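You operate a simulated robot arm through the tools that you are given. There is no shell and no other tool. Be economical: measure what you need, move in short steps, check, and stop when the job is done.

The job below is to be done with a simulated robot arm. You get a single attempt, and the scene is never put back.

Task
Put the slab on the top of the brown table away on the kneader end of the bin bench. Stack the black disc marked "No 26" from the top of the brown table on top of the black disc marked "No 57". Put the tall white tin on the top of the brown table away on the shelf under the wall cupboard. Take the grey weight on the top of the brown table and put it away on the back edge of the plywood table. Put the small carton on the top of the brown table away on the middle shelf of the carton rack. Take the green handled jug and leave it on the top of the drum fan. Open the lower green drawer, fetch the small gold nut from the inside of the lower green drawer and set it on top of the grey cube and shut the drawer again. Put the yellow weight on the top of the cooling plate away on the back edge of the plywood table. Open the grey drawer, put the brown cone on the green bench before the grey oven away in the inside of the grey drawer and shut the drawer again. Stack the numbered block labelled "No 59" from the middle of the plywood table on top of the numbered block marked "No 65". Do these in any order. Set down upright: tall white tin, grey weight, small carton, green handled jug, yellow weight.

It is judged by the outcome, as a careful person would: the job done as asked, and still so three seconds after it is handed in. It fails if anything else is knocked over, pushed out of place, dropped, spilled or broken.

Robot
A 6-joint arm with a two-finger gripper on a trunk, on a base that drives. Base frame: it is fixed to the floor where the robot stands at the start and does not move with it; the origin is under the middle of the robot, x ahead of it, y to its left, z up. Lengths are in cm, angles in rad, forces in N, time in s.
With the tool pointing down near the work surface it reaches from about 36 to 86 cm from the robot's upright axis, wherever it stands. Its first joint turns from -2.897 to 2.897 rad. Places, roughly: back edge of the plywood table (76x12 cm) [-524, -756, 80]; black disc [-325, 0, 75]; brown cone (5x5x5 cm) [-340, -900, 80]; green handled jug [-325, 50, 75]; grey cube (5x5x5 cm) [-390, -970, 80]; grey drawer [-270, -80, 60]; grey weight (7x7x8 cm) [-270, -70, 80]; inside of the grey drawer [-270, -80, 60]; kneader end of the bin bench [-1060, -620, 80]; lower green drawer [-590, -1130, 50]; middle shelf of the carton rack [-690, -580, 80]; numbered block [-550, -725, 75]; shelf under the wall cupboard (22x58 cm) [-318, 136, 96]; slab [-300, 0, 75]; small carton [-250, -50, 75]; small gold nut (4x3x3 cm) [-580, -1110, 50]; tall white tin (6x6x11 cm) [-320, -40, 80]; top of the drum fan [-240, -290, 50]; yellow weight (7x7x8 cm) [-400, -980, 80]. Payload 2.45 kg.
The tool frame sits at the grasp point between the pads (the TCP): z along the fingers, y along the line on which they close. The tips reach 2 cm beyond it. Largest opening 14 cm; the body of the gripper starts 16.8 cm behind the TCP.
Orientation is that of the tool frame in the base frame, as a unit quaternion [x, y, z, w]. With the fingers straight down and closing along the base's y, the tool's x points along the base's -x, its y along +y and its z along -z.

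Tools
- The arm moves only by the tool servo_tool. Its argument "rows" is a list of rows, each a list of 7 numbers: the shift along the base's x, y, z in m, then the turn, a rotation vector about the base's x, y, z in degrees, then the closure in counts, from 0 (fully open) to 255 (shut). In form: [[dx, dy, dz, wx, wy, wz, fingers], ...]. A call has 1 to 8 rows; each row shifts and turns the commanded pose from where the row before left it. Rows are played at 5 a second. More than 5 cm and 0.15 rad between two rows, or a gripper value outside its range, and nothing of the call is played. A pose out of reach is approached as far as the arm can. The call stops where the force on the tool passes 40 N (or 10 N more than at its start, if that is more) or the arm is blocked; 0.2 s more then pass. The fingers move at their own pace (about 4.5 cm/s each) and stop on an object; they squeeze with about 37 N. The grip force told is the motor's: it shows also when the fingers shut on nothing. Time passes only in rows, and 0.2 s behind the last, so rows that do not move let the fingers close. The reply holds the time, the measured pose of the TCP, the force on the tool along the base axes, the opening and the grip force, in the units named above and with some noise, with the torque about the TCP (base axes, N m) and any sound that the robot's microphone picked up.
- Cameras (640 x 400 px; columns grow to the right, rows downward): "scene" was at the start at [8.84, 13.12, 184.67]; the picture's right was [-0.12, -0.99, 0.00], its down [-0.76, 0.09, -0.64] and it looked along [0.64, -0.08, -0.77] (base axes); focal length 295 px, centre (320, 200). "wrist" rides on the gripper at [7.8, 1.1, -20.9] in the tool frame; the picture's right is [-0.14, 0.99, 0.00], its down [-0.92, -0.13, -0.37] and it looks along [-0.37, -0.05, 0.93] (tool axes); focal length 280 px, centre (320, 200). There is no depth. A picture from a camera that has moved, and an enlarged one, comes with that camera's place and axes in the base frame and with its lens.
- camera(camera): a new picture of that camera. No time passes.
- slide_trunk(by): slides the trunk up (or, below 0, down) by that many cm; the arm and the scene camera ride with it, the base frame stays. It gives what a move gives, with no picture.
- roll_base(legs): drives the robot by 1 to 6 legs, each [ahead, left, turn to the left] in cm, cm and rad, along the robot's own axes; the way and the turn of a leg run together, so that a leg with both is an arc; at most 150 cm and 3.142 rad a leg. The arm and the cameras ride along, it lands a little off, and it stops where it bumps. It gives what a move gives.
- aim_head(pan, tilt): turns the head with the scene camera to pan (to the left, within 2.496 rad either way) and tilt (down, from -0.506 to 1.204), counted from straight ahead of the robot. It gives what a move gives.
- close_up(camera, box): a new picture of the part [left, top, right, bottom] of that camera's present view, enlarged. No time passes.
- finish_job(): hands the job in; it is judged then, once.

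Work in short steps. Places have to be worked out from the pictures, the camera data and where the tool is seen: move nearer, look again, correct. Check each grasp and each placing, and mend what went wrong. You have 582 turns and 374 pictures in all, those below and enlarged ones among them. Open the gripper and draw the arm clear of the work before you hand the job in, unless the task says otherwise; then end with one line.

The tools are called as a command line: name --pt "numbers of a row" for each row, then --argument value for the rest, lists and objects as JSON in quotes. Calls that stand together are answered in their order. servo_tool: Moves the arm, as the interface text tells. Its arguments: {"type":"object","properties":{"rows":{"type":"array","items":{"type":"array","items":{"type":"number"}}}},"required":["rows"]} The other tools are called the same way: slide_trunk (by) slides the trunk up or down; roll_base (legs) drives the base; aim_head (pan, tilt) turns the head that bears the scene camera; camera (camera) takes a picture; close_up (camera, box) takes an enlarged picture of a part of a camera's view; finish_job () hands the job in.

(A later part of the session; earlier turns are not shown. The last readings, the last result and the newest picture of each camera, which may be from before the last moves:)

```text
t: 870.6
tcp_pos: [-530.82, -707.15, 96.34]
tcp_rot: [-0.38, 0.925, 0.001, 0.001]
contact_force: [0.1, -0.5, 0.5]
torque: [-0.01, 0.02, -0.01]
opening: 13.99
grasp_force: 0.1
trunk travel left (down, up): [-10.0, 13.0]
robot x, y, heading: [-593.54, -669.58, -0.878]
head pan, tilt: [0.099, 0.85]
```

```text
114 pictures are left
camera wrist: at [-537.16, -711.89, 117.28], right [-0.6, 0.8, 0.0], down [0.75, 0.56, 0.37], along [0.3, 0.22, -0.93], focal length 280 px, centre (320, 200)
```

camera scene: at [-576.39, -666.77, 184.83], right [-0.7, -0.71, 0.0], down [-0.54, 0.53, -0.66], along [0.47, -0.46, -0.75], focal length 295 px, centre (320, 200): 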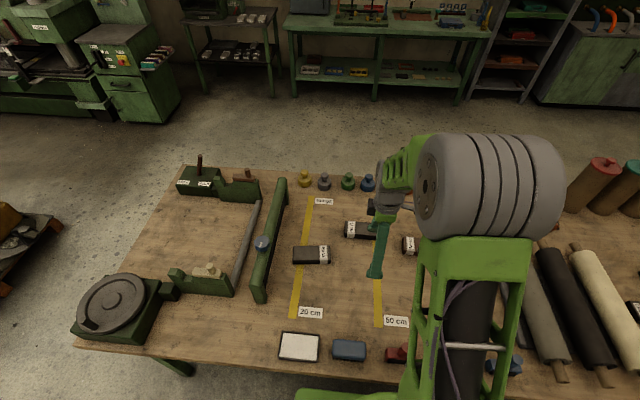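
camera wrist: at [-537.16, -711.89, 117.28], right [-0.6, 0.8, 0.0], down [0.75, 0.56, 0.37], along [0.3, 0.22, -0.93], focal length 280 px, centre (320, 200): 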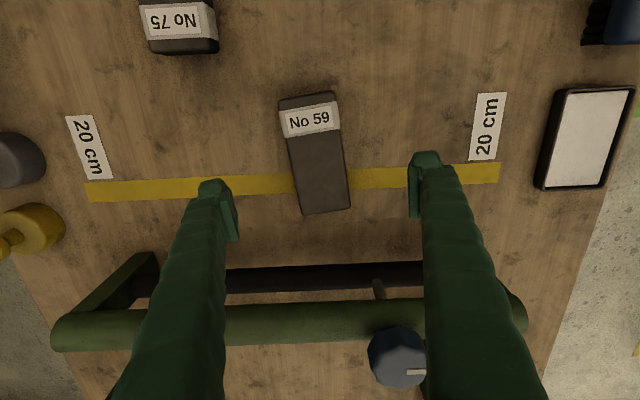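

Perfectly aligned. I descend and close on block 59.

servo_tool --pt "0 0 -0.05 0 0 0 50" --pt "0 0 -0.05 0 0 0 50" --pt "0 0 -0.035 0 0 0 50" --pt "0 0 -0.01 0 0 0 50" --pt "0 0 0 0 0 0 140" --pt "0 0 0 0 0 0 200" --pt "0 0 0 0 0 0 200" --pt "0 0 0 0 0 0 200"

servo_tool --pt "0 0 0.01 0 0 0 200" --pt "0 0 0.04 0 0 0 200" --pt "0 0 0.05 0 0 0 200" --pt "0 0 0.05 0 0 0 200" --pt "0 0 0.05 0 0 0 200"

camera --camera "wrist"

```text
t: 872.4
tcp_pos: [-530.95, -707.25, 81.95]
tcp_rot: [-0.379, 0.925, -0.001, 0.0]
contact_force: [-0.4, -1.4, 0.7]
torque: [-0.04, -0.07, 0.1]
opening: 6.91
grasp_force: 33.3
trunk travel left (down, up): [-10.0, 13.0]
robot x, y, heading: [-593.45, -669.02, -0.879]
head pan, tilt: [0.099, 0.85]
```

```text
t: 873.6
tcp_pos: [-531.03, -707.17, 102.15]
tcp_rot: [-0.38, 0.925, 0.0, 0.0]
contact_force: [-0.2, -0.2, -3.1]
torque: [-0.06, -0.01, -0.02]
opening: 6.87
grasp_force: 37.0
trunk travel left (down, up): [-10.0, 13.0]
robot x, y, heading: [-593.52, -669.4, -0.877]
head pan, tilt: [0.099, 0.85]
```

```text
113 pictures are left
camera wrist: at [-537.28, -711.92, 122.96], right [-0.6, 0.8, 0.0], down [0.75, 0.56, 0.37], along [0.3, 0.22, -0.93], focal length 280 px, centre (320, 200)
```

wrist: 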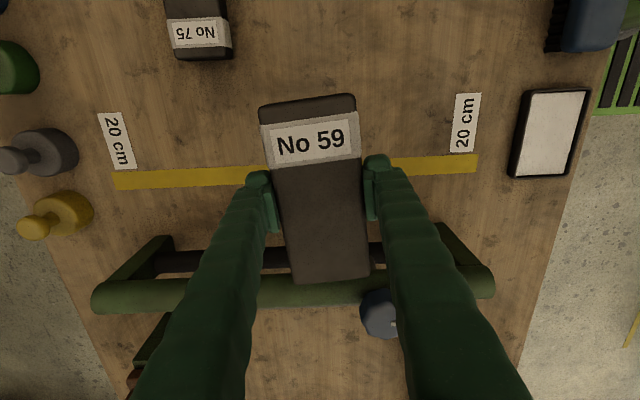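

Held at 6.9 cm. I move toward block 65 (≈(-559,-742)) and look.

servo_tool --pt "-0.031 -0.0385 0 0 0 0 200" --pt "-0.031 -0.0385 0 0 0 0 200" --pt "-0.031 -0.0385 0 0 0 0 200" --pt "-0.031 -0.0385 0 0 0 0 200" --pt "-0.031 -0.0385 0 0 0 0 200" --pt "-0.031 -0.0385 0 0 0 0 200" --pt "0 0 0 0 0 0 200"

camera --camera "wrist"

camera --camera "scene"

```text
t: 875.2
tcp_pos: [-549.52, -730.37, 102.01]
tcp_rot: [-0.38, 0.925, 0.0, 0.0]
contact_force: [0.3, -0.2, -4.4]
torque: [-0.04, 0.03, 0.0]
opening: 6.83
grasp_force: 37.1
trunk travel left (down, up): [-10.0, 13.0]
robot x, y, heading: [-593.54, -669.68, -0.874]
head pan, tilt: [0.099, 0.85]
```

```text
112 pictures are left
camera wrist: at [-555.74, -734.98, 122.78], right [-0.6, 0.8, 0.0], down [0.74, 0.56, 0.37], along [0.3, 0.22, -0.93], focal length 280 px, centre (320, 200)
```

wrist: 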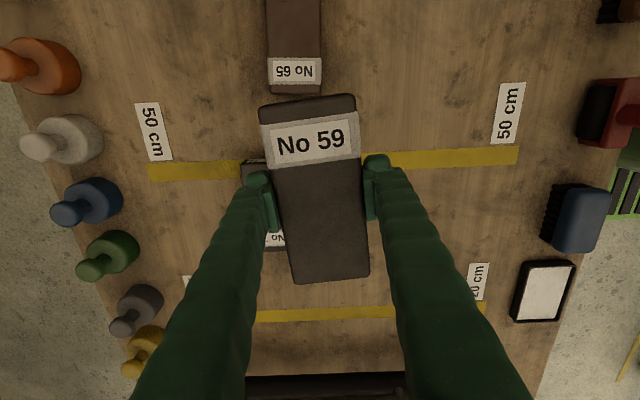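

```text
111 pictures are left
camera scene: at [-576.41, -666.69, 184.84], right [-0.7, -0.71, 0.0], down [-0.54, 0.53, -0.66], along [0.47, -0.46, -0.75], focal length 295 px, centre (320, 200)
```

scene: 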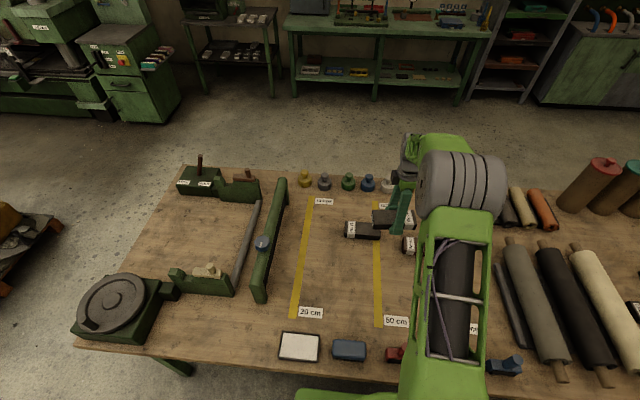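

Block 65's near end places its centre at ≈(-559.2,-742.6), aligned with the table. I move over it, rotating -5° to match.

servo_tool --pt "-0.032 -0.041 0 0 0 -5 200" --pt "-0.032 -0.041 0 0 0 0 200" --pt "-0.032 -0.04 0 0 0 0 200" --pt "0 0 -0.04 0 0 0 200" --pt "0 0 -0.03 0 0 0 200" --pt "0 0 0 0 0 0 200"

camera --camera "wrist"

close_up --camera "scene" --box '[350, 160, 470, 280]'

```text
refused: row 1 steps farther than a row can; nothing moved
```

```text
110 pictures are left
camera wrist: at [-555.74, -734.98, 122.78], right [-0.6, 0.8, 0.0], down [0.74, 0.56, 0.37], along [0.3, 0.22, -0.93], focal length 280 px, centre (320, 200)
```

wrist: 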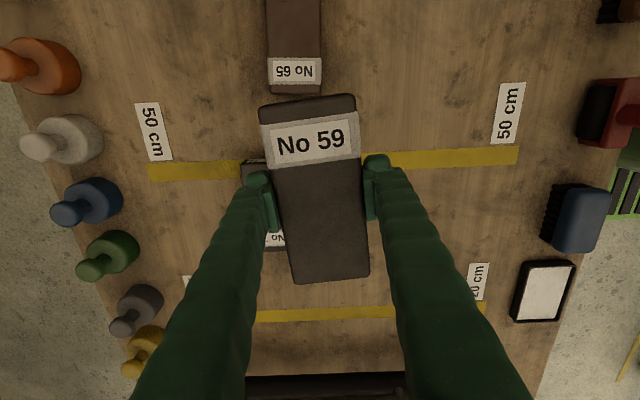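

```text
3.33 times, centred on (410, 220) of scene
camera zoom: at [-576.41, -666.69, 184.84], right [-0.7, -0.71, 0.0], down [-0.54, 0.53, -0.66], along [0.47, -0.46, -0.75], focal length 984 px, centre (20, 133)
```

zoom: 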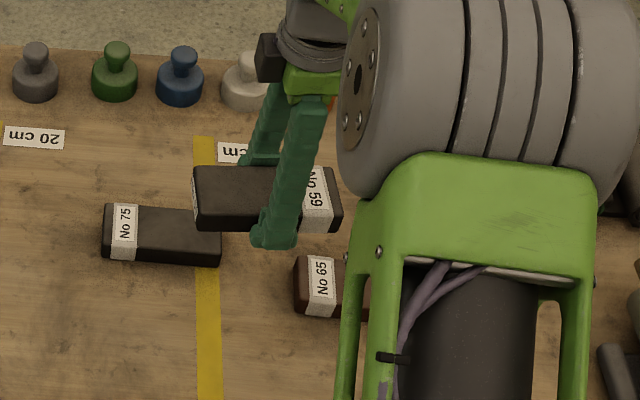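

A row was slightly too long; I resend with shorter rows.

servo_tool --pt "-0.024 -0.031 0 0 0 -5 200" --pt "-0.024 -0.031 0 0 0 0 200" --pt "-0.024 -0.03 0 0 0 0 200" --pt "-0.024 -0.03 0 0 0 0 200" --pt "0 0 -0.04 0 0 0 200" --pt "0 0 -0.02 0 0 0 200" --pt "0 0 0 0 0 0 200"

camera --camera "wrist"

close_up --camera "scene" --box '[350, 160, 470, 280]'

```text
t: 876.8
tcp_pos: [-559.24, -742.61, 96.13]
tcp_rot: [-0.339, 0.941, 0.0, -0.001]
contact_force: [0.7, 0.4, -3.4]
torque: [0.0, 0.03, 0.03]
opening: 6.86
grasp_force: 36.3
trunk travel left (down, up): [-10.0, 13.0]
robot x, y, heading: [-593.42, -669.74, -0.873]
head pan, tilt: [0.099, 0.85]
```

```text
108 pictures are left
camera wrist: at [-565.8, -746.58, 116.83], right [-0.53, 0.85, 0.0], down [0.79, 0.49, 0.37], along [0.31, 0.19, -0.93], focal length 280 px, centre (320, 200)
```

wrist: 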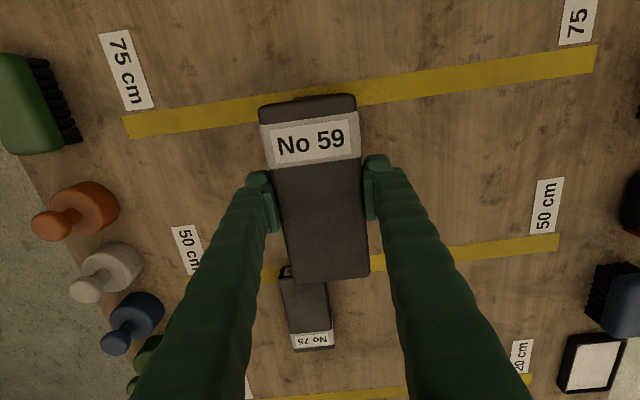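

```text
3.33 times, centred on (410, 220) of scene
camera zoom: at [-576.45, -666.72, 184.84], right [-0.7, -0.71, 0.0], down [-0.54, 0.53, -0.66], along [0.47, -0.46, -0.75], focal length 984 px, centre (20, 133)
```

zoom: 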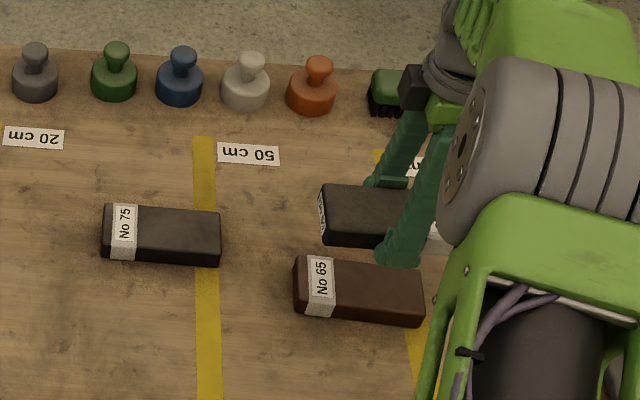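

Aligned within a few mm. I lower toward block 65's top (contact expected at TCP≈86).

servo_tool --pt "0.002 -0.003 -0.04 0 0 0 200" --pt "0 0 -0.035 0 0 0 200" --pt "0 0 -0.008 0 0 0 200" --pt "0 0 0 0 0 0 200"

camera --camera "wrist"

close_up --camera "scene" --box '[350, 160, 470, 280]'

```text
t: 877.8
tcp_pos: [-559.0, -742.76, 87.75]
tcp_rot: [-0.339, 0.941, -0.001, 0.0]
contact_force: [-0.4, 0.5, -3.5]
torque: [0.0, 0.01, 0.0]
opening: 6.84
grasp_force: 36.6
trunk travel left (down, up): [-10.0, 13.0]
robot x, y, heading: [-593.68, -669.5, -0.876]
head pan, tilt: [0.099, 0.85]
```

```text
106 pictures are left
camera wrist: at [-565.6, -746.9, 108.55], right [-0.53, 0.85, 0.0], down [0.79, 0.49, 0.37], along [0.31, 0.19, -0.93], focal length 280 px, centre (320, 200)
```

wrist: 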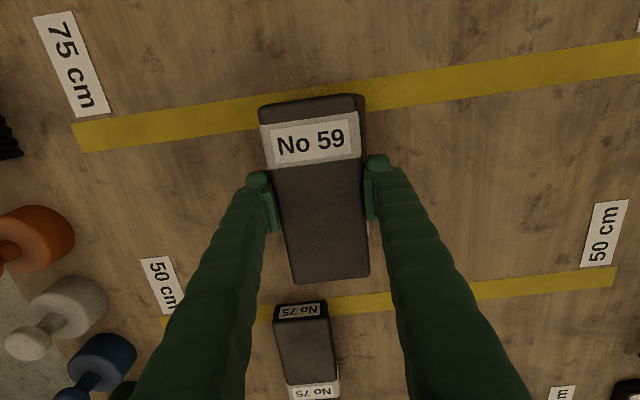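

```text
3.33 times, centred on (410, 220) of scene
camera zoom: at [-576.44, -666.73, 184.84], right [-0.7, -0.71, 0.0], down [-0.54, 0.53, -0.66], along [0.47, -0.46, -0.75], focal length 984 px, centre (20, 133)
```

zoom: 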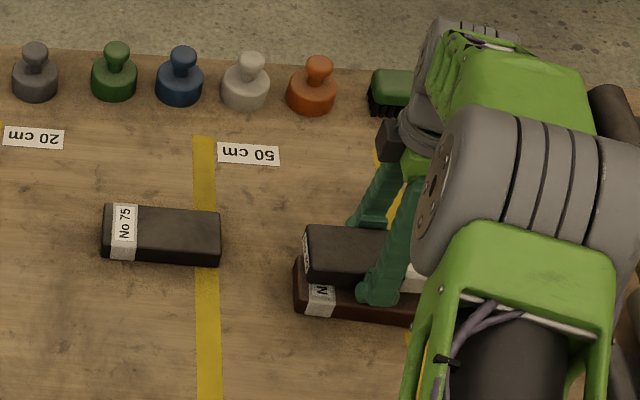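

I zoom closer to judge the overlap.

close_up --camera "scene" --box '[430, 215, 490, 265]'

close_up --camera "scene" --box '[425, 205, 485, 265]'

close_up --camera "wrist" --box '[240, 80, 400, 300]'

```text
8.00 times, centred on (460, 240) of scene
camera zoom: at [-576.44, -666.73, 184.84], right [-0.7, -0.71, 0.0], down [-0.54, 0.53, -0.66], along [0.47, -0.46, -0.75], focal length 2362 px, centre (-800, -120)
```

zoom: 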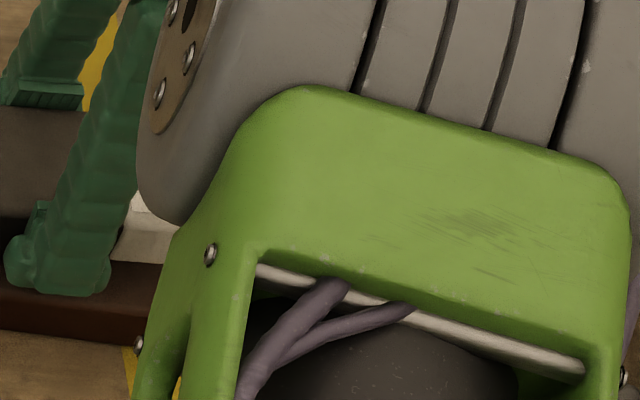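

```text
6.67 times, centred on (455, 235) of scene
camera zoom: at [-576.44, -666.73, 184.84], right [-0.7, -0.71, 0.0], down [-0.54, 0.53, -0.66], along [0.47, -0.46, -0.75], focal length 1969 px, centre (-580, -33)
```

zoom: 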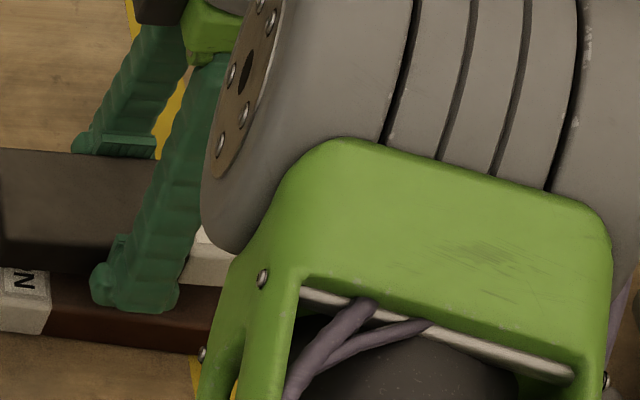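

```text
1.82 times, centred on (320, 190) of wrist
camera zoom: at [-565.6, -746.9, 108.55], right [-0.53, 0.85, 0.0], down [0.79, 0.49, 0.37], along [0.31, 0.19, -0.93], focal length 510 px, centre (320, 218)
```

zoom: 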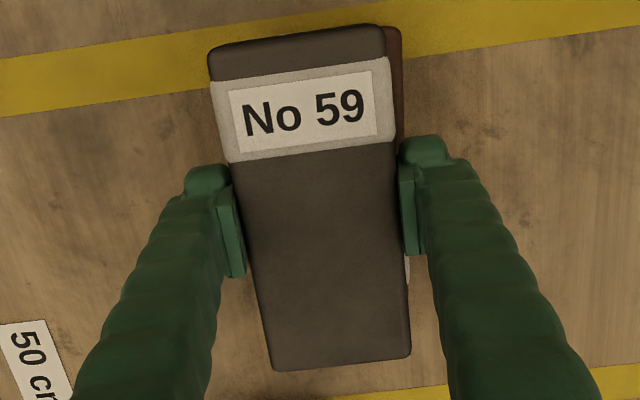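

The wrist view shows block 65 extends ~0.9 cm further toward +e; I shift by that and then creep to contact.

servo_tool --pt "-0.0055 0.0065 0 0 0 0 200" --pt "0 0 -0.006 0 0 0 200" --pt "0 0 -0.005 0 0 0 200" --pt "0 0 0 0 0 0 200"

close_up --camera "wrist" --box '[240, 80, 400, 300]'

```text
t: 878.8
tcp_pos: [-559.41, -742.19, 86.71]
tcp_rot: [-0.339, 0.941, 0.001, 0.0]
contact_force: [-0.6, -0.3, -4.3]
torque: [0.01, 0.03, 0.01]
opening: 6.85
grasp_force: 36.9
trunk travel left (down, up): [-10.0, 13.0]
robot x, y, heading: [-593.49, -669.22, -0.877]
head pan, tilt: [0.099, 0.85]
```

```text
1.82 times, centred on (320, 190) of wrist
camera zoom: at [-566.19, -746.23, 107.43], right [-0.53, 0.85, 0.0], down [0.79, 0.49, 0.37], along [0.31, 0.19, -0.93], focal length 510 px, centre (320, 218)
```

zoom: 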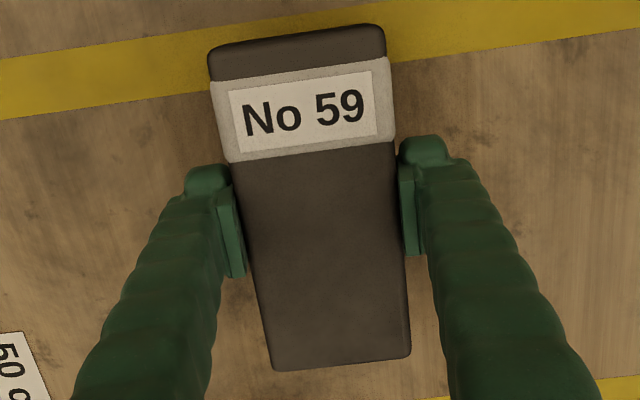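

Now 65 is fully hidden beneath — well aligned. I creep to contact.

servo_tool --pt "0 0 -0.004 0 0 0 200" --pt "0 0 -0.003 0 0 0 200" --pt "0 0 -0.003 0 0 0 200" --pt "0 0 0 0 0 0 200"

```text
t: 879.8
tcp_pos: [-559.48, -742.14, 85.65]
tcp_rot: [-0.338, 0.941, 0.0, 0.0]
contact_force: [0.2, -0.5, -4.1]
torque: [0.0, 0.0, 0.03]
opening: 6.83
grasp_force: 37.3
trunk travel left (down, up): [-10.0, 13.0]
robot x, y, heading: [-593.41, -669.86, -0.881]
head pan, tilt: [0.099, 0.85]
```

servo_tool --pt "0 0 -0.003 0 0 0 200" --pt "0 0 -0.002 0 0 0 200" --pt "0 0 -0.002 0 0 0 200" --pt "0 0 0 0 0 0 200"

```text
t: 880.8
tcp_pos: [-559.38, -742.36, 85.61]
tcp_rot: [-0.338, 0.941, -0.004, 0.001]
contact_force: [-0.4, 0.9, 15.6]
torque: [0.85, 0.03, 0.01]
opening: 6.86
grasp_force: 37.8
trunk travel left (down, up): [-10.0, 13.0]
robot x, y, heading: [-593.77, -669.28, -0.875]
head pan, tilt: [0.099, 0.85]
stopped in row 4: the force on the tool passed its limit at 41 N (the readings are from after the stop); the commanded pose is now the measured one
```

Contact. I ease up 2 mm, open, and rise.

servo_tool --pt "0 0 0.002 0 0 0 200" --pt "0 0 0 0 0 0 160" --pt "0 0 0 0 0 0 110" --pt "0 0 0 0 0 0 90" --pt "0 0 0.02 0 0 0 90" --pt "0 0 0.04 0 0 0 90" --pt "0 0 0.05 0 0 0 90" --pt "0 0 0.05 0 0 0 90"

camera --camera "wrist"

camera --camera "scene"

```text
t: 882.6
tcp_pos: [-559.53, -742.33, 101.44]
tcp_rot: [-0.339, 0.941, -0.003, 0.001]
contact_force: [-0.2, 0.4, -1.2]
torque: [-0.02, -0.03, -0.02]
opening: 9.08
grasp_force: 0.0
trunk travel left (down, up): [-10.0, 13.0]
robot x, y, heading: [-593.47, -669.57, -0.879]
head pan, tilt: [0.099, 0.85]
```

```text
100 pictures are left
camera wrist: at [-566.22, -746.34, 122.3], right [-0.53, 0.85, -0.01], down [0.79, 0.49, 0.37], along [0.32, 0.19, -0.93], focal length 280 px, centre (320, 200)
```

wrist: 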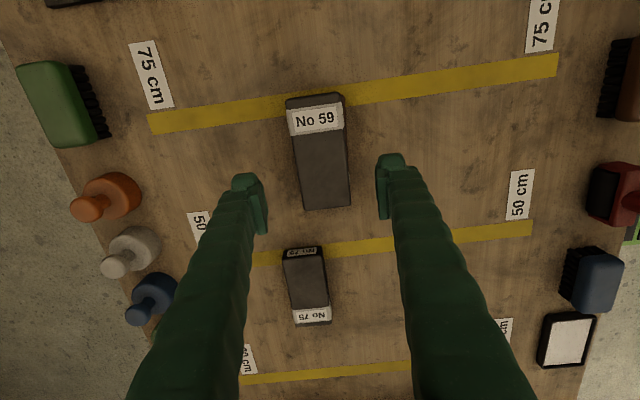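

```text
99 pictures are left
camera scene: at [-576.5, -666.61, 184.85], right [-0.7, -0.71, 0.0], down [-0.54, 0.53, -0.66], along [0.47, -0.46, -0.75], focal length 295 px, centre (320, 200)
```

scene: 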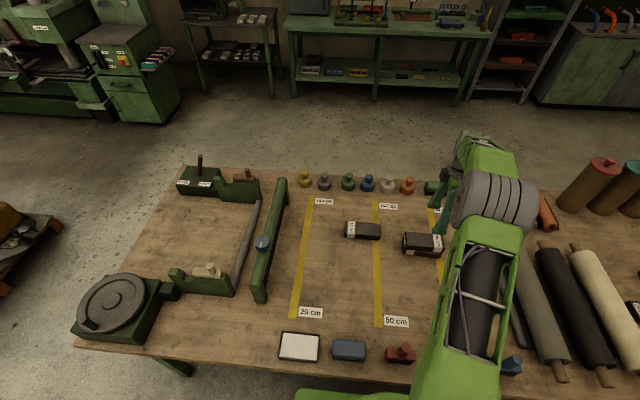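

Stacked nicely. Last job: the slab. I retract, back off, and drive back to the brown table.

servo_tool --pt "0 0 0.03 0 0 0 0" --pt "-0.027 0.032 0 0 0 0 0" --pt "-0.027 0.032 0 0 0 0 0" --pt "-0.027 0.032 0 0 0 0 0" --pt "-0.027 0.032 0 0 0 0 0" --pt "-0.027 0.032 0 0 0 0 0"

roll_base --legs '[[-26, 0, 0], [0, 0, 1.575], [125, 5, 0], [121, 5, 0], [70, 82, 0], [70, 82, 0]]'

roll_base --legs '[[100, 20, 0], [62, 92, 0]]'

aim_head --pan 0.0 --tilt 0.85

camera --camera "scene"

```text
t: 884.0
tcp_pos: [-573.1, -726.29, 104.53]
tcp_rot: [-0.338, 0.941, -0.004, 0.0]
contact_force: [0.0, -0.2, 0.5]
torque: [-0.03, 0.0, -0.02]
opening: 14.02
grasp_force: 0.0
trunk travel left (down, up): [-10.0, 13.0]
robot x, y, heading: [-593.63, -669.17, -0.877]
head pan, tilt: [0.099, 0.85]
```

```text
t: 899.9
tcp_pos: [-390.56, -476.47, 104.31]
tcp_rot: [0.908, -0.419, -0.008, 0.007]
contact_force: [-15.2, -0.8, 0.4]
torque: [0.06, -0.11, 0.71]
opening: 13.31
grasp_force: 0.1
trunk travel left (down, up): [-10.0, 13.0]
robot x, y, heading: [-446.25, -497.12, 0.704]
head pan, tilt: [0.099, 0.85]
stopped in leg 4: the force on the tool passed its limit at 52 N (the readings are from after the stop); the commanded pose is now the measured one
```

```text
t: 900.9
tcp_pos: [-390.49, -475.62, 104.04]
tcp_rot: [0.908, -0.419, -0.016, 0.015]
contact_force: [-14.2, -1.5, -0.2]
torque: [0.03, 0.05, 0.47]
opening: 13.14
grasp_force: 0.0
trunk travel left (down, up): [-10.0, 13.0]
robot x, y, heading: [-445.47, -496.24, 0.704]
head pan, tilt: [0.099, 0.85]
stopped in leg 1: the force on the tool passed its limit at 44 N (the readings are from after the stop); the commanded pose is now the measured one
```

```text
t: 901.6
tcp_pos: [-390.38, -475.74, 104.03]
tcp_rot: [0.908, -0.419, -0.014, 0.015]
contact_force: [-21.8, -0.5, -4.5]
torque: [-0.18, 0.39, 1.0]
opening: 12.81
grasp_force: 0.2
trunk travel left (down, up): [-10.0, 13.0]
robot x, y, heading: [-445.59, -496.39, 0.711]
head pan, tilt: [0.0, 0.85]
```

```text
98 pictures are left
camera scene: at [-447.54, -479.73, 184.83], right [0.65, -0.76, 0.0], down [-0.57, -0.49, -0.66], along [0.5, 0.43, -0.75], focal length 295 px, centre (320, 200)
```

scene: 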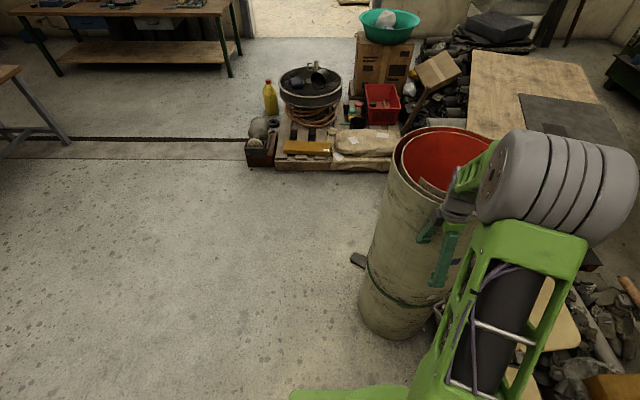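

The gripper touched the tall cylinder (arm offset to the right). I back straight away and check that it hasn't moved.

roll_base --legs '[[-15, 10, 0]]'

camera --camera "scene"

```text
t: 903.1
tcp_pos: [-408.12, -477.7, 103.99]
tcp_rot: [0.907, -0.42, -0.013, 0.014]
contact_force: [0.0, 0.3, 0.2]
torque: [0.04, -0.07, -0.02]
opening: 14.01
grasp_force: 0.0
trunk travel left (down, up): [-10.0, 13.0]
robot x, y, heading: [-463.11, -498.24, 0.704]
head pan, tilt: [0.0, 0.85]
```

```text
97 pictures are left
camera scene: at [-465.26, -481.88, 184.84], right [0.65, -0.76, 0.0], down [-0.57, -0.48, -0.66], along [0.5, 0.43, -0.75], focal length 295 px, centre (320, 200)
```

scene: 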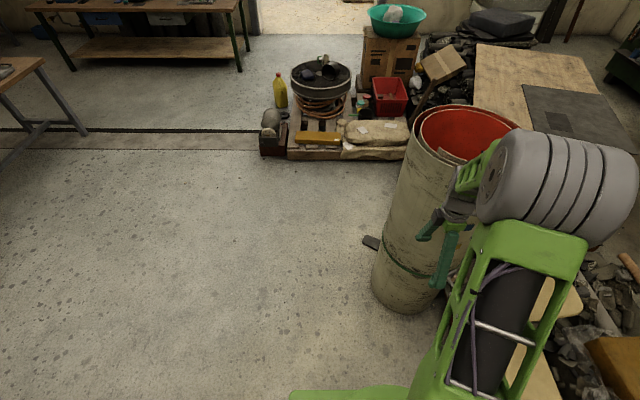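

The cylinder stands where it was (centre ≈(-361,-473)). I take a wider path to the brown table.

roll_base --legs '[[0, 45, 0], [85, 77, 0], [90, 40, 0], [100, 20, 0], [60, 92, 0]]'

aim_head --pan 0.0 --tilt 0.9

camera --camera "scene"

camera --camera "wrist"

```text
t: 931.9
tcp_pos: [-326.33, -52.97, 104.01]
tcp_rot: [0.905, -0.425, -0.015, 0.013]
contact_force: [0.6, 0.4, -0.1]
torque: [-0.05, -0.02, 0.0]
opening: 14.0
grasp_force: 0.0
trunk travel left (down, up): [-10.0, 13.0]
robot x, y, heading: [-381.69, -73.02, 0.694]
head pan, tilt: [0.0, 0.85]
```

```text
t: 932.6
tcp_pos: [-326.34, -52.82, 104.07]
tcp_rot: [0.905, -0.425, -0.014, 0.012]
contact_force: [0.5, 0.7, -1.0]
torque: [0.0, 0.01, 0.01]
opening: 14.0
grasp_force: 0.1
trunk travel left (down, up): [-10.0, 13.0]
robot x, y, heading: [-381.63, -72.88, 0.693]
head pan, tilt: [0.0, 0.901]
```

```text
96 pictures are left
camera scene: at [-383.72, -56.63, 184.45], right [0.64, -0.77, 0.0], down [-0.6, -0.5, -0.62], along [0.48, 0.4, -0.78], focal length 295 px, centre (320, 200)
```

scene: 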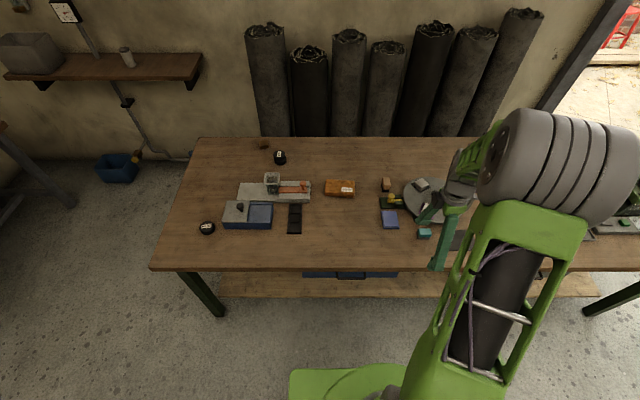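

```text
95 pictures are left
camera wrist: at [-321.3, -59.31, 124.76], right [-0.85, -0.53, 0.04], down [-0.48, 0.79, 0.38], along [-0.23, 0.3, -0.93], focal length 280 px, centre (320, 200)
```

wrist: 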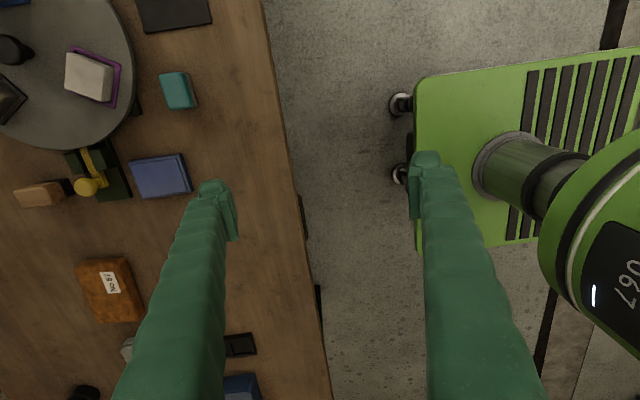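

Slab ≈(-307.2,-6). I roll 27 cm ahead and move the tool over it.

roll_base --legs '[[27, 0, 0]]'

servo_tool --pt "-0.003 0.048 0 0.56 -2.04 0 0" --pt "-0.003 0.048 0 0 0 0 0" --pt "-0.003 0.048 0 0 0 0 0" --pt "-0.003 0.048 0 0 0 0 0" --pt "-0.003 0.048 0 0 0 0 0" --pt "-0.003 0.048 0 0 0 0 0" --pt "0 0 0 0 0 0 0"

camera --camera "wrist"

```text
t: 934.5
tcp_pos: [-305.49, -35.57, 104.03]
tcp_rot: [0.906, -0.423, -0.014, 0.014]
contact_force: [0.4, 0.2, 0.2]
torque: [0.0, 0.07, -0.02]
opening: 14.02
grasp_force: 0.1
trunk travel left (down, up): [-10.0, 13.0]
robot x, y, heading: [-360.34, -55.89, 0.695]
head pan, tilt: [0.0, 0.901]
```

```text
t: 936.1
tcp_pos: [-307.32, -6.71, 104.02]
tcp_rot: [0.906, -0.424, 0.001, 0.001]
contact_force: [-0.1, -0.1, 0.0]
torque: [-0.02, -0.03, 0.02]
opening: 14.03
grasp_force: 0.1
trunk travel left (down, up): [-10.0, 13.0]
robot x, y, heading: [-360.9, -55.46, 0.692]
head pan, tilt: [0.0, 0.901]
```

```text
94 pictures are left
camera wrist: at [-303.08, -13.31, 124.87], right [-0.85, -0.53, 0.0], down [-0.49, 0.79, 0.37], along [-0.2, 0.31, -0.93], focal length 280 px, centre (320, 200)
```

wrist: 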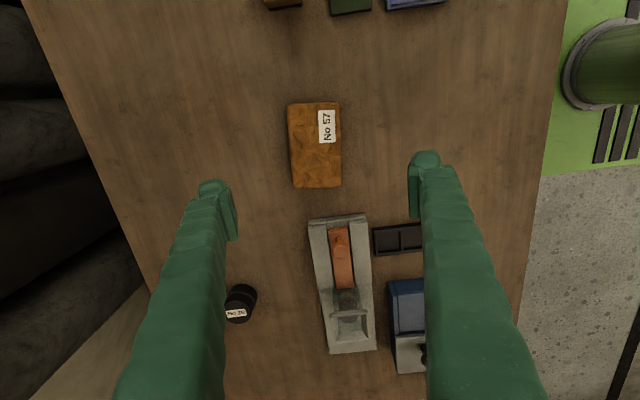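

I align (-6° yaw, small shift) and descend to z≈84 for a check.

servo_tool --pt "0.003 0.01 0 0 0 -5.9 0" --pt "0 0 -0.05 0 0 0 0" --pt "0 0 -0.05 0 0 0 0" --pt "0 0 -0.05 0 0 0 0" --pt "0 0 -0.045 0 0 0 0" --pt "0 0 0 0 0 0 0"

camera --camera "wrist"

```text
t: 937.5
tcp_pos: [-307.12, -5.55, 84.64]
tcp_rot: [0.882, -0.471, 0.001, 0.001]
contact_force: [-0.3, -0.6, 0.1]
torque: [0.01, 0.0, 0.0]
opening: 14.02
grasp_force: 0.0
trunk travel left (down, up): [-10.0, 13.0]
robot x, y, heading: [-360.75, -55.83, 0.692]
head pan, tilt: [0.0, 0.901]
```

```text
93 pictures are left
camera wrist: at [-303.55, -12.64, 105.4], right [-0.9, -0.44, 0.0], down [-0.41, 0.84, 0.37], along [-0.16, 0.33, -0.93], focal length 280 px, centre (320, 200)
```

wrist: 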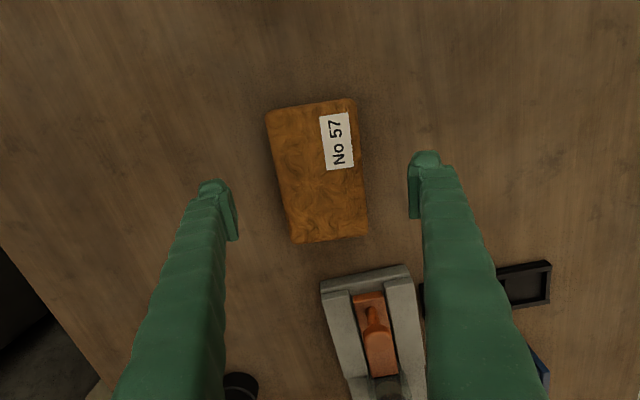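

Aligned. I descend and grip the slab, then lift.

servo_tool --pt "0 0 -0.04 0 0 0 0" --pt "0 0 -0.022 0 0 0 0" --pt "0 0 0 0 0 0 80" --pt "0 0 0 0 0 0 150" --pt "0 0 0 0 0 0 200" --pt "0 0 0 0 0 0 200" --pt "0 0 0 0 0 0 200"

servo_tool --pt "0 0 0.01 0 0 0 200" --pt "0 0 0.04 0 0 0 200" --pt "0 0 0.05 0 0 0 200" --pt "0 0 0.05 0 0 0 200" --pt "0 0 0.05 0 0 0 200" --pt "0 0 0.05 0 0 0 200"

camera --camera "wrist"

```text
t: 939.1
tcp_pos: [-307.12, -5.67, 78.42]
tcp_rot: [0.883, -0.47, 0.0, 0.001]
contact_force: [1.0, 0.4, -0.2]
torque: [-0.01, -0.1, 0.2]
opening: 8.73
grasp_force: 37.0
trunk travel left (down, up): [-10.0, 13.0]
robot x, y, heading: [-361.06, -55.66, 0.695]
head pan, tilt: [0.0, 0.901]
```

```text
t: 940.5
tcp_pos: [-307.12, -5.82, 103.29]
tcp_rot: [0.882, -0.471, 0.0, 0.002]
contact_force: [-0.4, 0.5, -3.4]
torque: [0.01, -0.02, 0.02]
opening: 8.68
grasp_force: 37.2
trunk travel left (down, up): [-10.0, 13.0]
robot x, y, heading: [-360.72, -55.62, 0.695]
head pan, tilt: [0.0, 0.901]
```

```text
92 pictures are left
camera wrist: at [-303.61, -12.76, 124.2], right [-0.9, -0.44, 0.0], down [-0.41, 0.84, 0.37], along [-0.16, 0.33, -0.93], focal length 280 px, centre (320, 200)
```

wrist: 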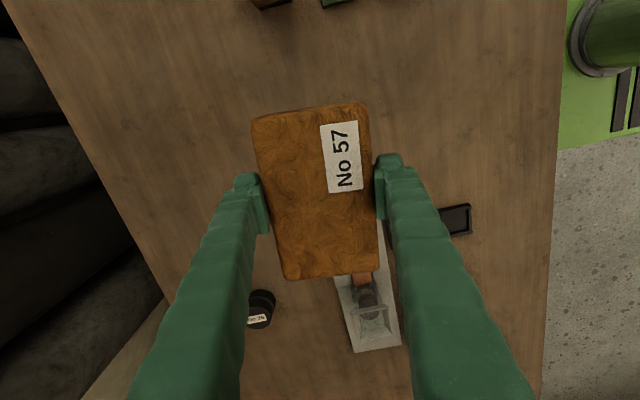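

Slab held (8.7 cm). I retract and drive backwards along the lane to the far benches.

servo_tool --pt "-0.034 -0.029 0 0 0 0 200" --pt "-0.034 -0.029 0 0 0 0 200" --pt "-0.034 -0.029 0 0 0 0 200" --pt "-0.034 -0.029 0 0 0 0 200"

roll_base --legs '[[-30, 0, 0], [-58, -90, 0], [-140, 3, 0], [-145, 0, 0], [-145, 0, 0], [-120, 0, 0]]'

aim_head --pan 2.45 --tilt 0.45

camera --camera "scene"

aim_head --pan -2.49 --tilt 0.45

camera --camera "scene"

```text
t: 941.5
tcp_pos: [-320.8, -17.46, 103.4]
tcp_rot: [0.883, -0.47, 0.0, 0.001]
contact_force: [0.7, -0.6, -4.0]
torque: [0.01, -0.01, 0.02]
opening: 8.67
grasp_force: 36.3
trunk travel left (down, up): [-10.0, 13.0]
robot x, y, heading: [-360.99, -55.72, 0.695]
head pan, tilt: [0.0, 0.901]
```

```text
t: 977.2
tcp_pos: [-761.58, -485.83, 103.3]
tcp_rot: [0.877, -0.48, 0.0, 0.001]
contact_force: [0.0, -1.1, -3.3]
torque: [0.01, -0.04, 0.03]
opening: 8.57
grasp_force: 37.1
trunk travel left (down, up): [-10.0, 13.0]
robot x, y, heading: [-802.22, -523.68, 0.67]
head pan, tilt: [0.0, 0.901]
```

```text
t: 979.5
tcp_pos: [-761.69, -485.85, 103.28]
tcp_rot: [0.878, -0.479, 0.0, 0.001]
contact_force: [-0.3, 0.2, -3.5]
torque: [0.0, -0.01, 0.0]
opening: 8.56
grasp_force: 36.9
trunk travel left (down, up): [-10.0, 13.0]
robot x, y, heading: [-802.48, -523.35, 0.672]
head pan, tilt: [2.45, 0.45]
```

```text
91 pictures are left
camera scene: at [-819.43, -511.46, 188.28], right [0.02, 1.0, 0.0], down [0.44, -0.01, -0.9], along [-0.9, 0.02, -0.44], focal length 295 px, centre (320, 200)
```

scene: 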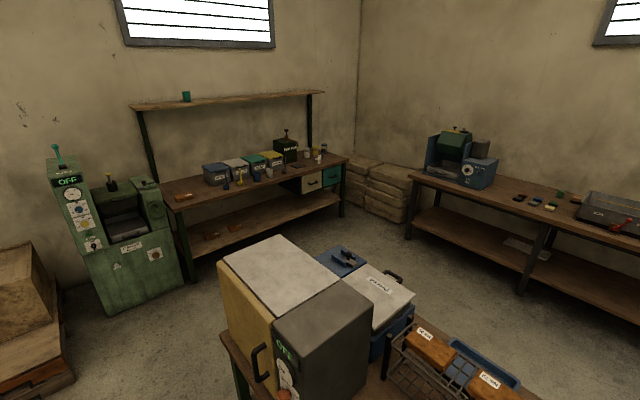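

```text
t: 983.4
tcp_pos: [-761.69, -485.81, 103.38]
tcp_rot: [0.878, -0.479, 0.001, 0.002]
contact_force: [-0.9, 0.2, -4.2]
torque: [0.0, -0.01, -0.01]
opening: 8.53
grasp_force: 37.1
trunk travel left (down, up): [-10.0, 13.0]
robot x, y, heading: [-802.69, -523.07, 0.678]
head pan, tilt: [-2.491, 0.45]
```

```text
90 pictures are left
camera scene: at [-812.49, -520.55, 188.28], right [-0.97, 0.24, 0.0], down [0.11, 0.42, -0.9], along [-0.22, -0.87, -0.44], focal length 295 px, centre (320, 200)
```

scene: 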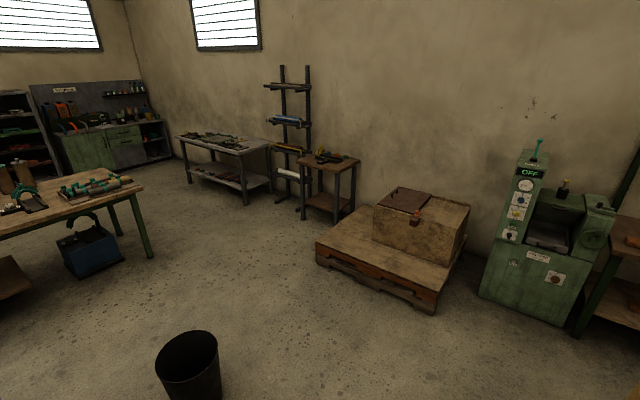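

The kneader end is the left end of the bench with bins (next to the green kneader). I zoom in on it.

aim_head --pan 2.45 --tilt 0.45

close_up --camera "scene" --box '[120, 80, 360, 260]'

```text
t: 987.2
tcp_pos: [-761.64, -485.78, 103.31]
tcp_rot: [0.877, -0.48, 0.0, 0.002]
contact_force: [-1.3, 0.1, -3.5]
torque: [-0.05, 0.02, -0.03]
opening: 8.54
grasp_force: 37.0
trunk travel left (down, up): [-10.0, 13.0]
robot x, y, heading: [-802.36, -522.97, 0.672]
head pan, tilt: [2.45, 0.45]
```

```text
2.22 times, centred on (240, 170) of scene
camera zoom: at [-819.43, -511.46, 188.28], right [0.02, 1.0, 0.0], down [0.43, -0.01, -0.9], along [-0.9, 0.02, -0.44], focal length 656 px, centre (498, 267)
```

zoom: 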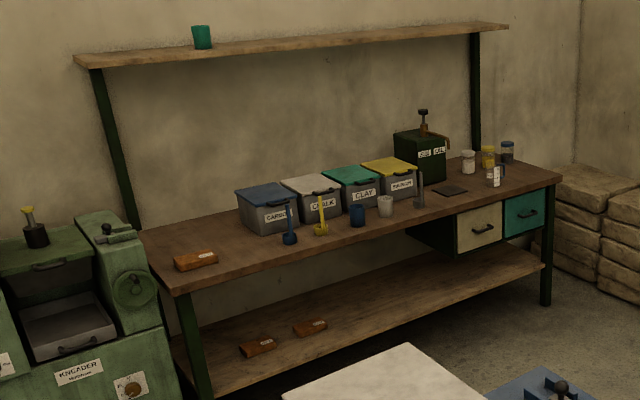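

Free spot: around n≈1198, e≈218, between the existing slab and the Carbon bin. I turn (via the open side) to face the bench and advance.

roll_base --legs '[[0, 0, -3.11], [148, 0, 0]]'

aim_head --pan -0.6 --tilt 0.7

camera --camera "scene"

aim_head --pan -1.6 --tilt 0.9

camera --camera "scene"

```text
t: 1001.8
tcp_pos: [-952.27, -659.45, 103.3]
tcp_rot: [0.456, 0.89, 0.002, -0.001]
contact_force: [-0.3, 1.0, -3.5]
torque: [0.01, -0.01, -0.01]
opening: 8.48
grasp_force: 36.8
trunk travel left (down, up): [-10.0, 13.0]
robot x, y, heading: [-913.24, -619.76, -2.415]
head pan, tilt: [2.45, 0.45]
```

```text
t: 1004.4
tcp_pos: [-952.27, -659.35, 103.38]
tcp_rot: [0.456, 0.89, 0.002, -0.001]
contact_force: [-0.8, 0.2, -3.4]
torque: [0.03, -0.06, 0.01]
opening: 8.5
grasp_force: 37.3
trunk travel left (down, up): [-10.0, 13.0]
robot x, y, heading: [-913.47, -620.15, -2.416]
head pan, tilt: [-0.6, 0.7]
```

```text
88 pictures are left
camera scene: at [-913.1, -632.03, 186.06], right [-0.13, 0.99, 0.0], down [0.64, 0.08, -0.76], along [-0.76, -0.1, -0.64], focal length 295 px, centre (320, 200)
```

scene: 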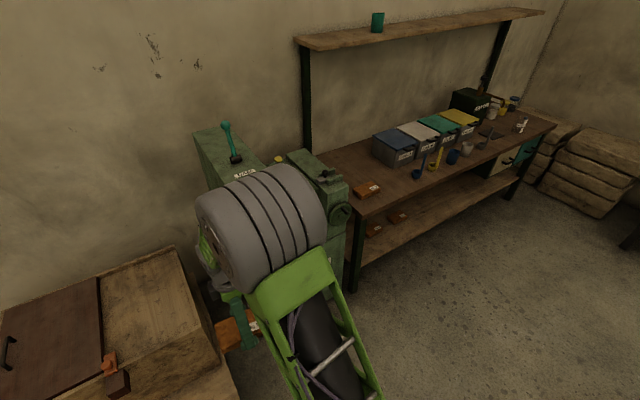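

```text
t: 1005.7
tcp_pos: [-952.09, -659.4, 103.39]
tcp_rot: [0.457, 0.889, 0.001, -0.001]
contact_force: [0.3, 0.7, -4.0]
torque: [0.0, 0.0, -0.02]
opening: 8.47
grasp_force: 37.1
trunk travel left (down, up): [-10.0, 13.0]
robot x, y, heading: [-913.49, -619.98, -2.416]
head pan, tilt: [-1.6, 0.901]
```

```text
87 pictures are left
camera scene: at [-909.52, -625.17, 184.45], right [0.77, 0.64, 0.0], down [0.5, -0.6, -0.62], along [-0.4, 0.48, -0.78], focal length 295 px, centre (320, 200)
```

scene: 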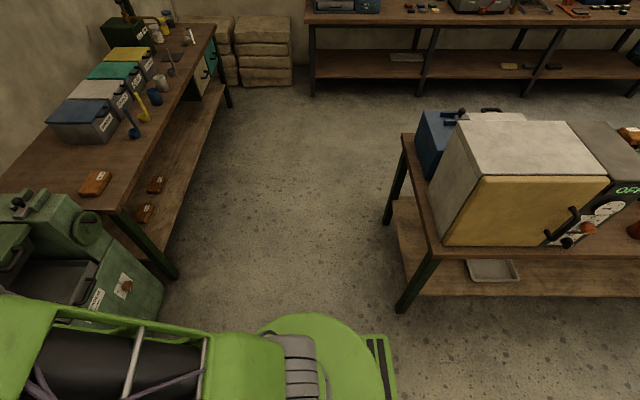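

I shift right along n≈1100 (between the dark bench end and the kneader) and then look at the spot.

roll_base --legs '[[4, 0, -0.02], [0, -103, 0]]'

aim_head --pan 0.1 --tilt 0.8

camera --camera "scene"

```text
t: 1015.5
tcp_pos: [-1022.83, -583.13, 103.29]
tcp_rot: [0.463, 0.886, 0.001, -0.001]
contact_force: [-0.3, 0.1, -3.6]
torque: [0.01, 0.03, 0.01]
opening: 8.45
grasp_force: 37.0
trunk travel left (down, up): [-10.0, 13.0]
robot x, y, heading: [-983.07, -544.2, -2.434]
head pan, tilt: [-1.6, 0.901]
```

```text
t: 1017.3
tcp_pos: [-1022.77, -583.14, 103.29]
tcp_rot: [0.462, 0.887, 0.0, -0.001]
contact_force: [-1.1, -0.7, -4.3]
torque: [0.03, 0.05, 0.03]
opening: 8.46
grasp_force: 36.6
trunk travel left (down, up): [-10.0, 13.0]
robot x, y, heading: [-983.45, -544.09, -2.43]
head pan, tilt: [0.099, 0.799]
```

```text
86 pictures are left
camera scene: at [-980.44, -561.28, 185.24], right [-0.72, 0.69, 0.0], down [0.49, 0.52, -0.7], along [-0.48, -0.5, -0.72], focal length 295 px, centre (320, 200)
```

scene: 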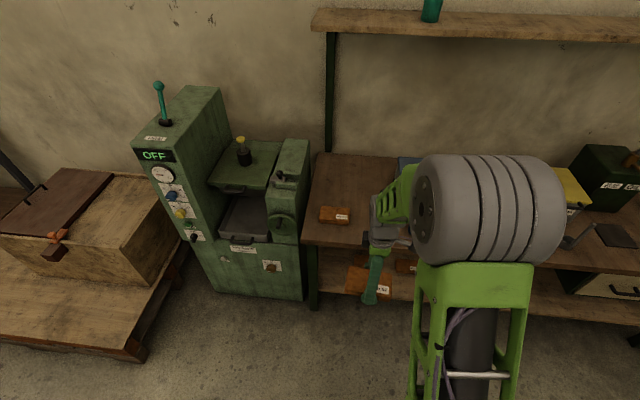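

I roll 26 cm ahead and look from the wrist.

roll_base --legs '[[26, 0, 0]]'

camera --camera "wrist"

```text
t: 1019.1
tcp_pos: [-1042.72, -600.04, 103.18]
tcp_rot: [0.463, 0.886, 0.002, 0.0]
contact_force: [0.2, -0.4, -4.9]
torque: [0.07, -0.01, 0.03]
opening: 8.46
grasp_force: 37.3
trunk travel left (down, up): [-10.0, 13.0]
robot x, y, heading: [-1003.05, -561.07, -2.434]
head pan, tilt: [0.099, 0.799]
```

```text
85 pictures are left
camera wrist: at [-1046.33, -593.19, 124.12], right [0.89, 0.45, 0.0], down [0.42, -0.83, 0.37], along [0.17, -0.33, -0.93], focal length 280 px, centre (320, 200)
```

wrist: 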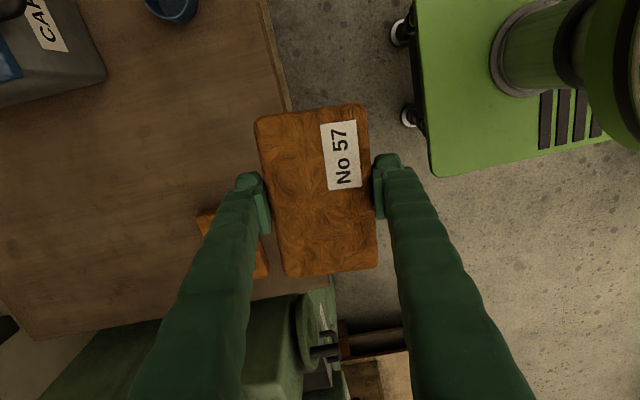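

Target (-1058.6,-607.2): clear of the other slab (ends e≈207) and the Carbon bin (starts e≈230). I move over it and lower part-way.

servo_tool --pt "-0.04 -0.018 0 0 0 0 200" --pt "-0.04 -0.018 0 0 0 0 200" --pt "-0.04 -0.018 0 0 0 0 200" --pt "-0.039 -0.018 0 0 0 0 200" --pt "0 0 -0.05 0 0 0 200" --pt "0 0 -0.05 0 0 0 200" --pt "0 0 0 0 0 0 200"

camera --camera "wrist"

camera --camera "scene"

```text
t: 1020.8
tcp_pos: [-1058.72, -607.39, 93.34]
tcp_rot: [0.464, 0.886, 0.001, 0.0]
contact_force: [0.3, -0.3, -4.7]
torque: [0.0, 0.02, 0.01]
opening: 8.41
grasp_force: 36.9
trunk travel left (down, up): [-10.0, 13.0]
robot x, y, heading: [-1003.35, -561.21, -2.432]
head pan, tilt: [0.099, 0.799]
```

```text
84 pictures are left
camera wrist: at [-1062.26, -600.32, 114.16], right [0.89, 0.45, 0.0], down [0.42, -0.83, 0.37], along [0.17, -0.33, -0.93], focal length 280 px, centre (320, 200)
```

wrist: 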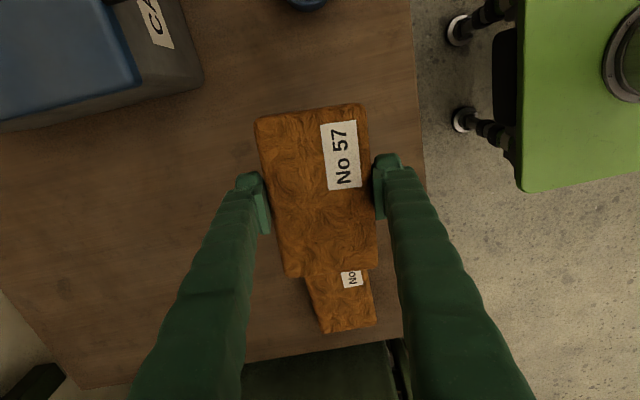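

```text
83 pictures are left
camera scene: at [-1000.29, -578.33, 185.25], right [-0.72, 0.69, 0.0], down [0.49, 0.52, -0.7], along [-0.48, -0.5, -0.72], focal length 295 px, centre (320, 200)
```

scene: 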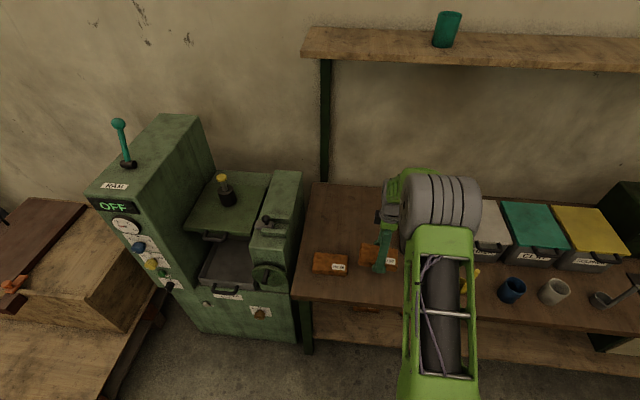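

A 2 cm shift away from the other slab gives comfortable gaps; then I lower to contact.

servo_tool --pt "-0.011 0.014 0 0 0 0 200" --pt "0 0 -0.05 0 0 0 200" --pt "0 0 -0.03 0 0 0 200" --pt "0 0 -0.006 0 0 0 200" --pt "0 0 0 0 0 0 200"

camera --camera "wrist"

```text
t: 1022.0
tcp_pos: [-1059.83, -606.05, 84.74]
tcp_rot: [0.464, 0.886, 0.001, -0.001]
contact_force: [0.6, 0.2, -3.4]
torque: [0.02, 0.01, 0.0]
opening: 8.46
grasp_force: 37.5
trunk travel left (down, up): [-10.0, 13.0]
robot x, y, heading: [-1003.51, -561.18, -2.435]
head pan, tilt: [0.099, 0.799]
```

```text
82 pictures are left
camera wrist: at [-1063.3, -598.99, 105.48], right [0.89, 0.45, 0.0], down [0.42, -0.83, 0.37], along [0.17, -0.33, -0.93], focal length 280 px, centre (320, 200)
```

wrist: 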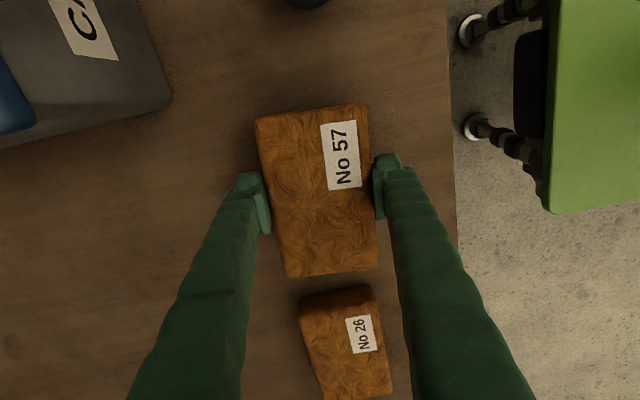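

Good spacing. I creep to contact.

servo_tool --pt "0 0 -0.006 0 0 0 200" --pt "0 0 -0.005 0 0 0 200" --pt "0 0 -0.004 0 0 0 200" --pt "0 0 -0.004 0 0 0 200"

```text
t: 1023.0
tcp_pos: [-1059.61, -606.09, 83.12]
tcp_rot: [0.464, 0.886, -0.001, -0.002]
contact_force: [5.6, -2.4, 19.4]
torque: [0.37, -0.21, -0.03]
opening: 8.47
grasp_force: 36.5
trunk travel left (down, up): [-10.0, 13.0]
robot x, y, heading: [-1003.0, -561.38, -2.431]
head pan, tilt: [0.099, 0.799]
```

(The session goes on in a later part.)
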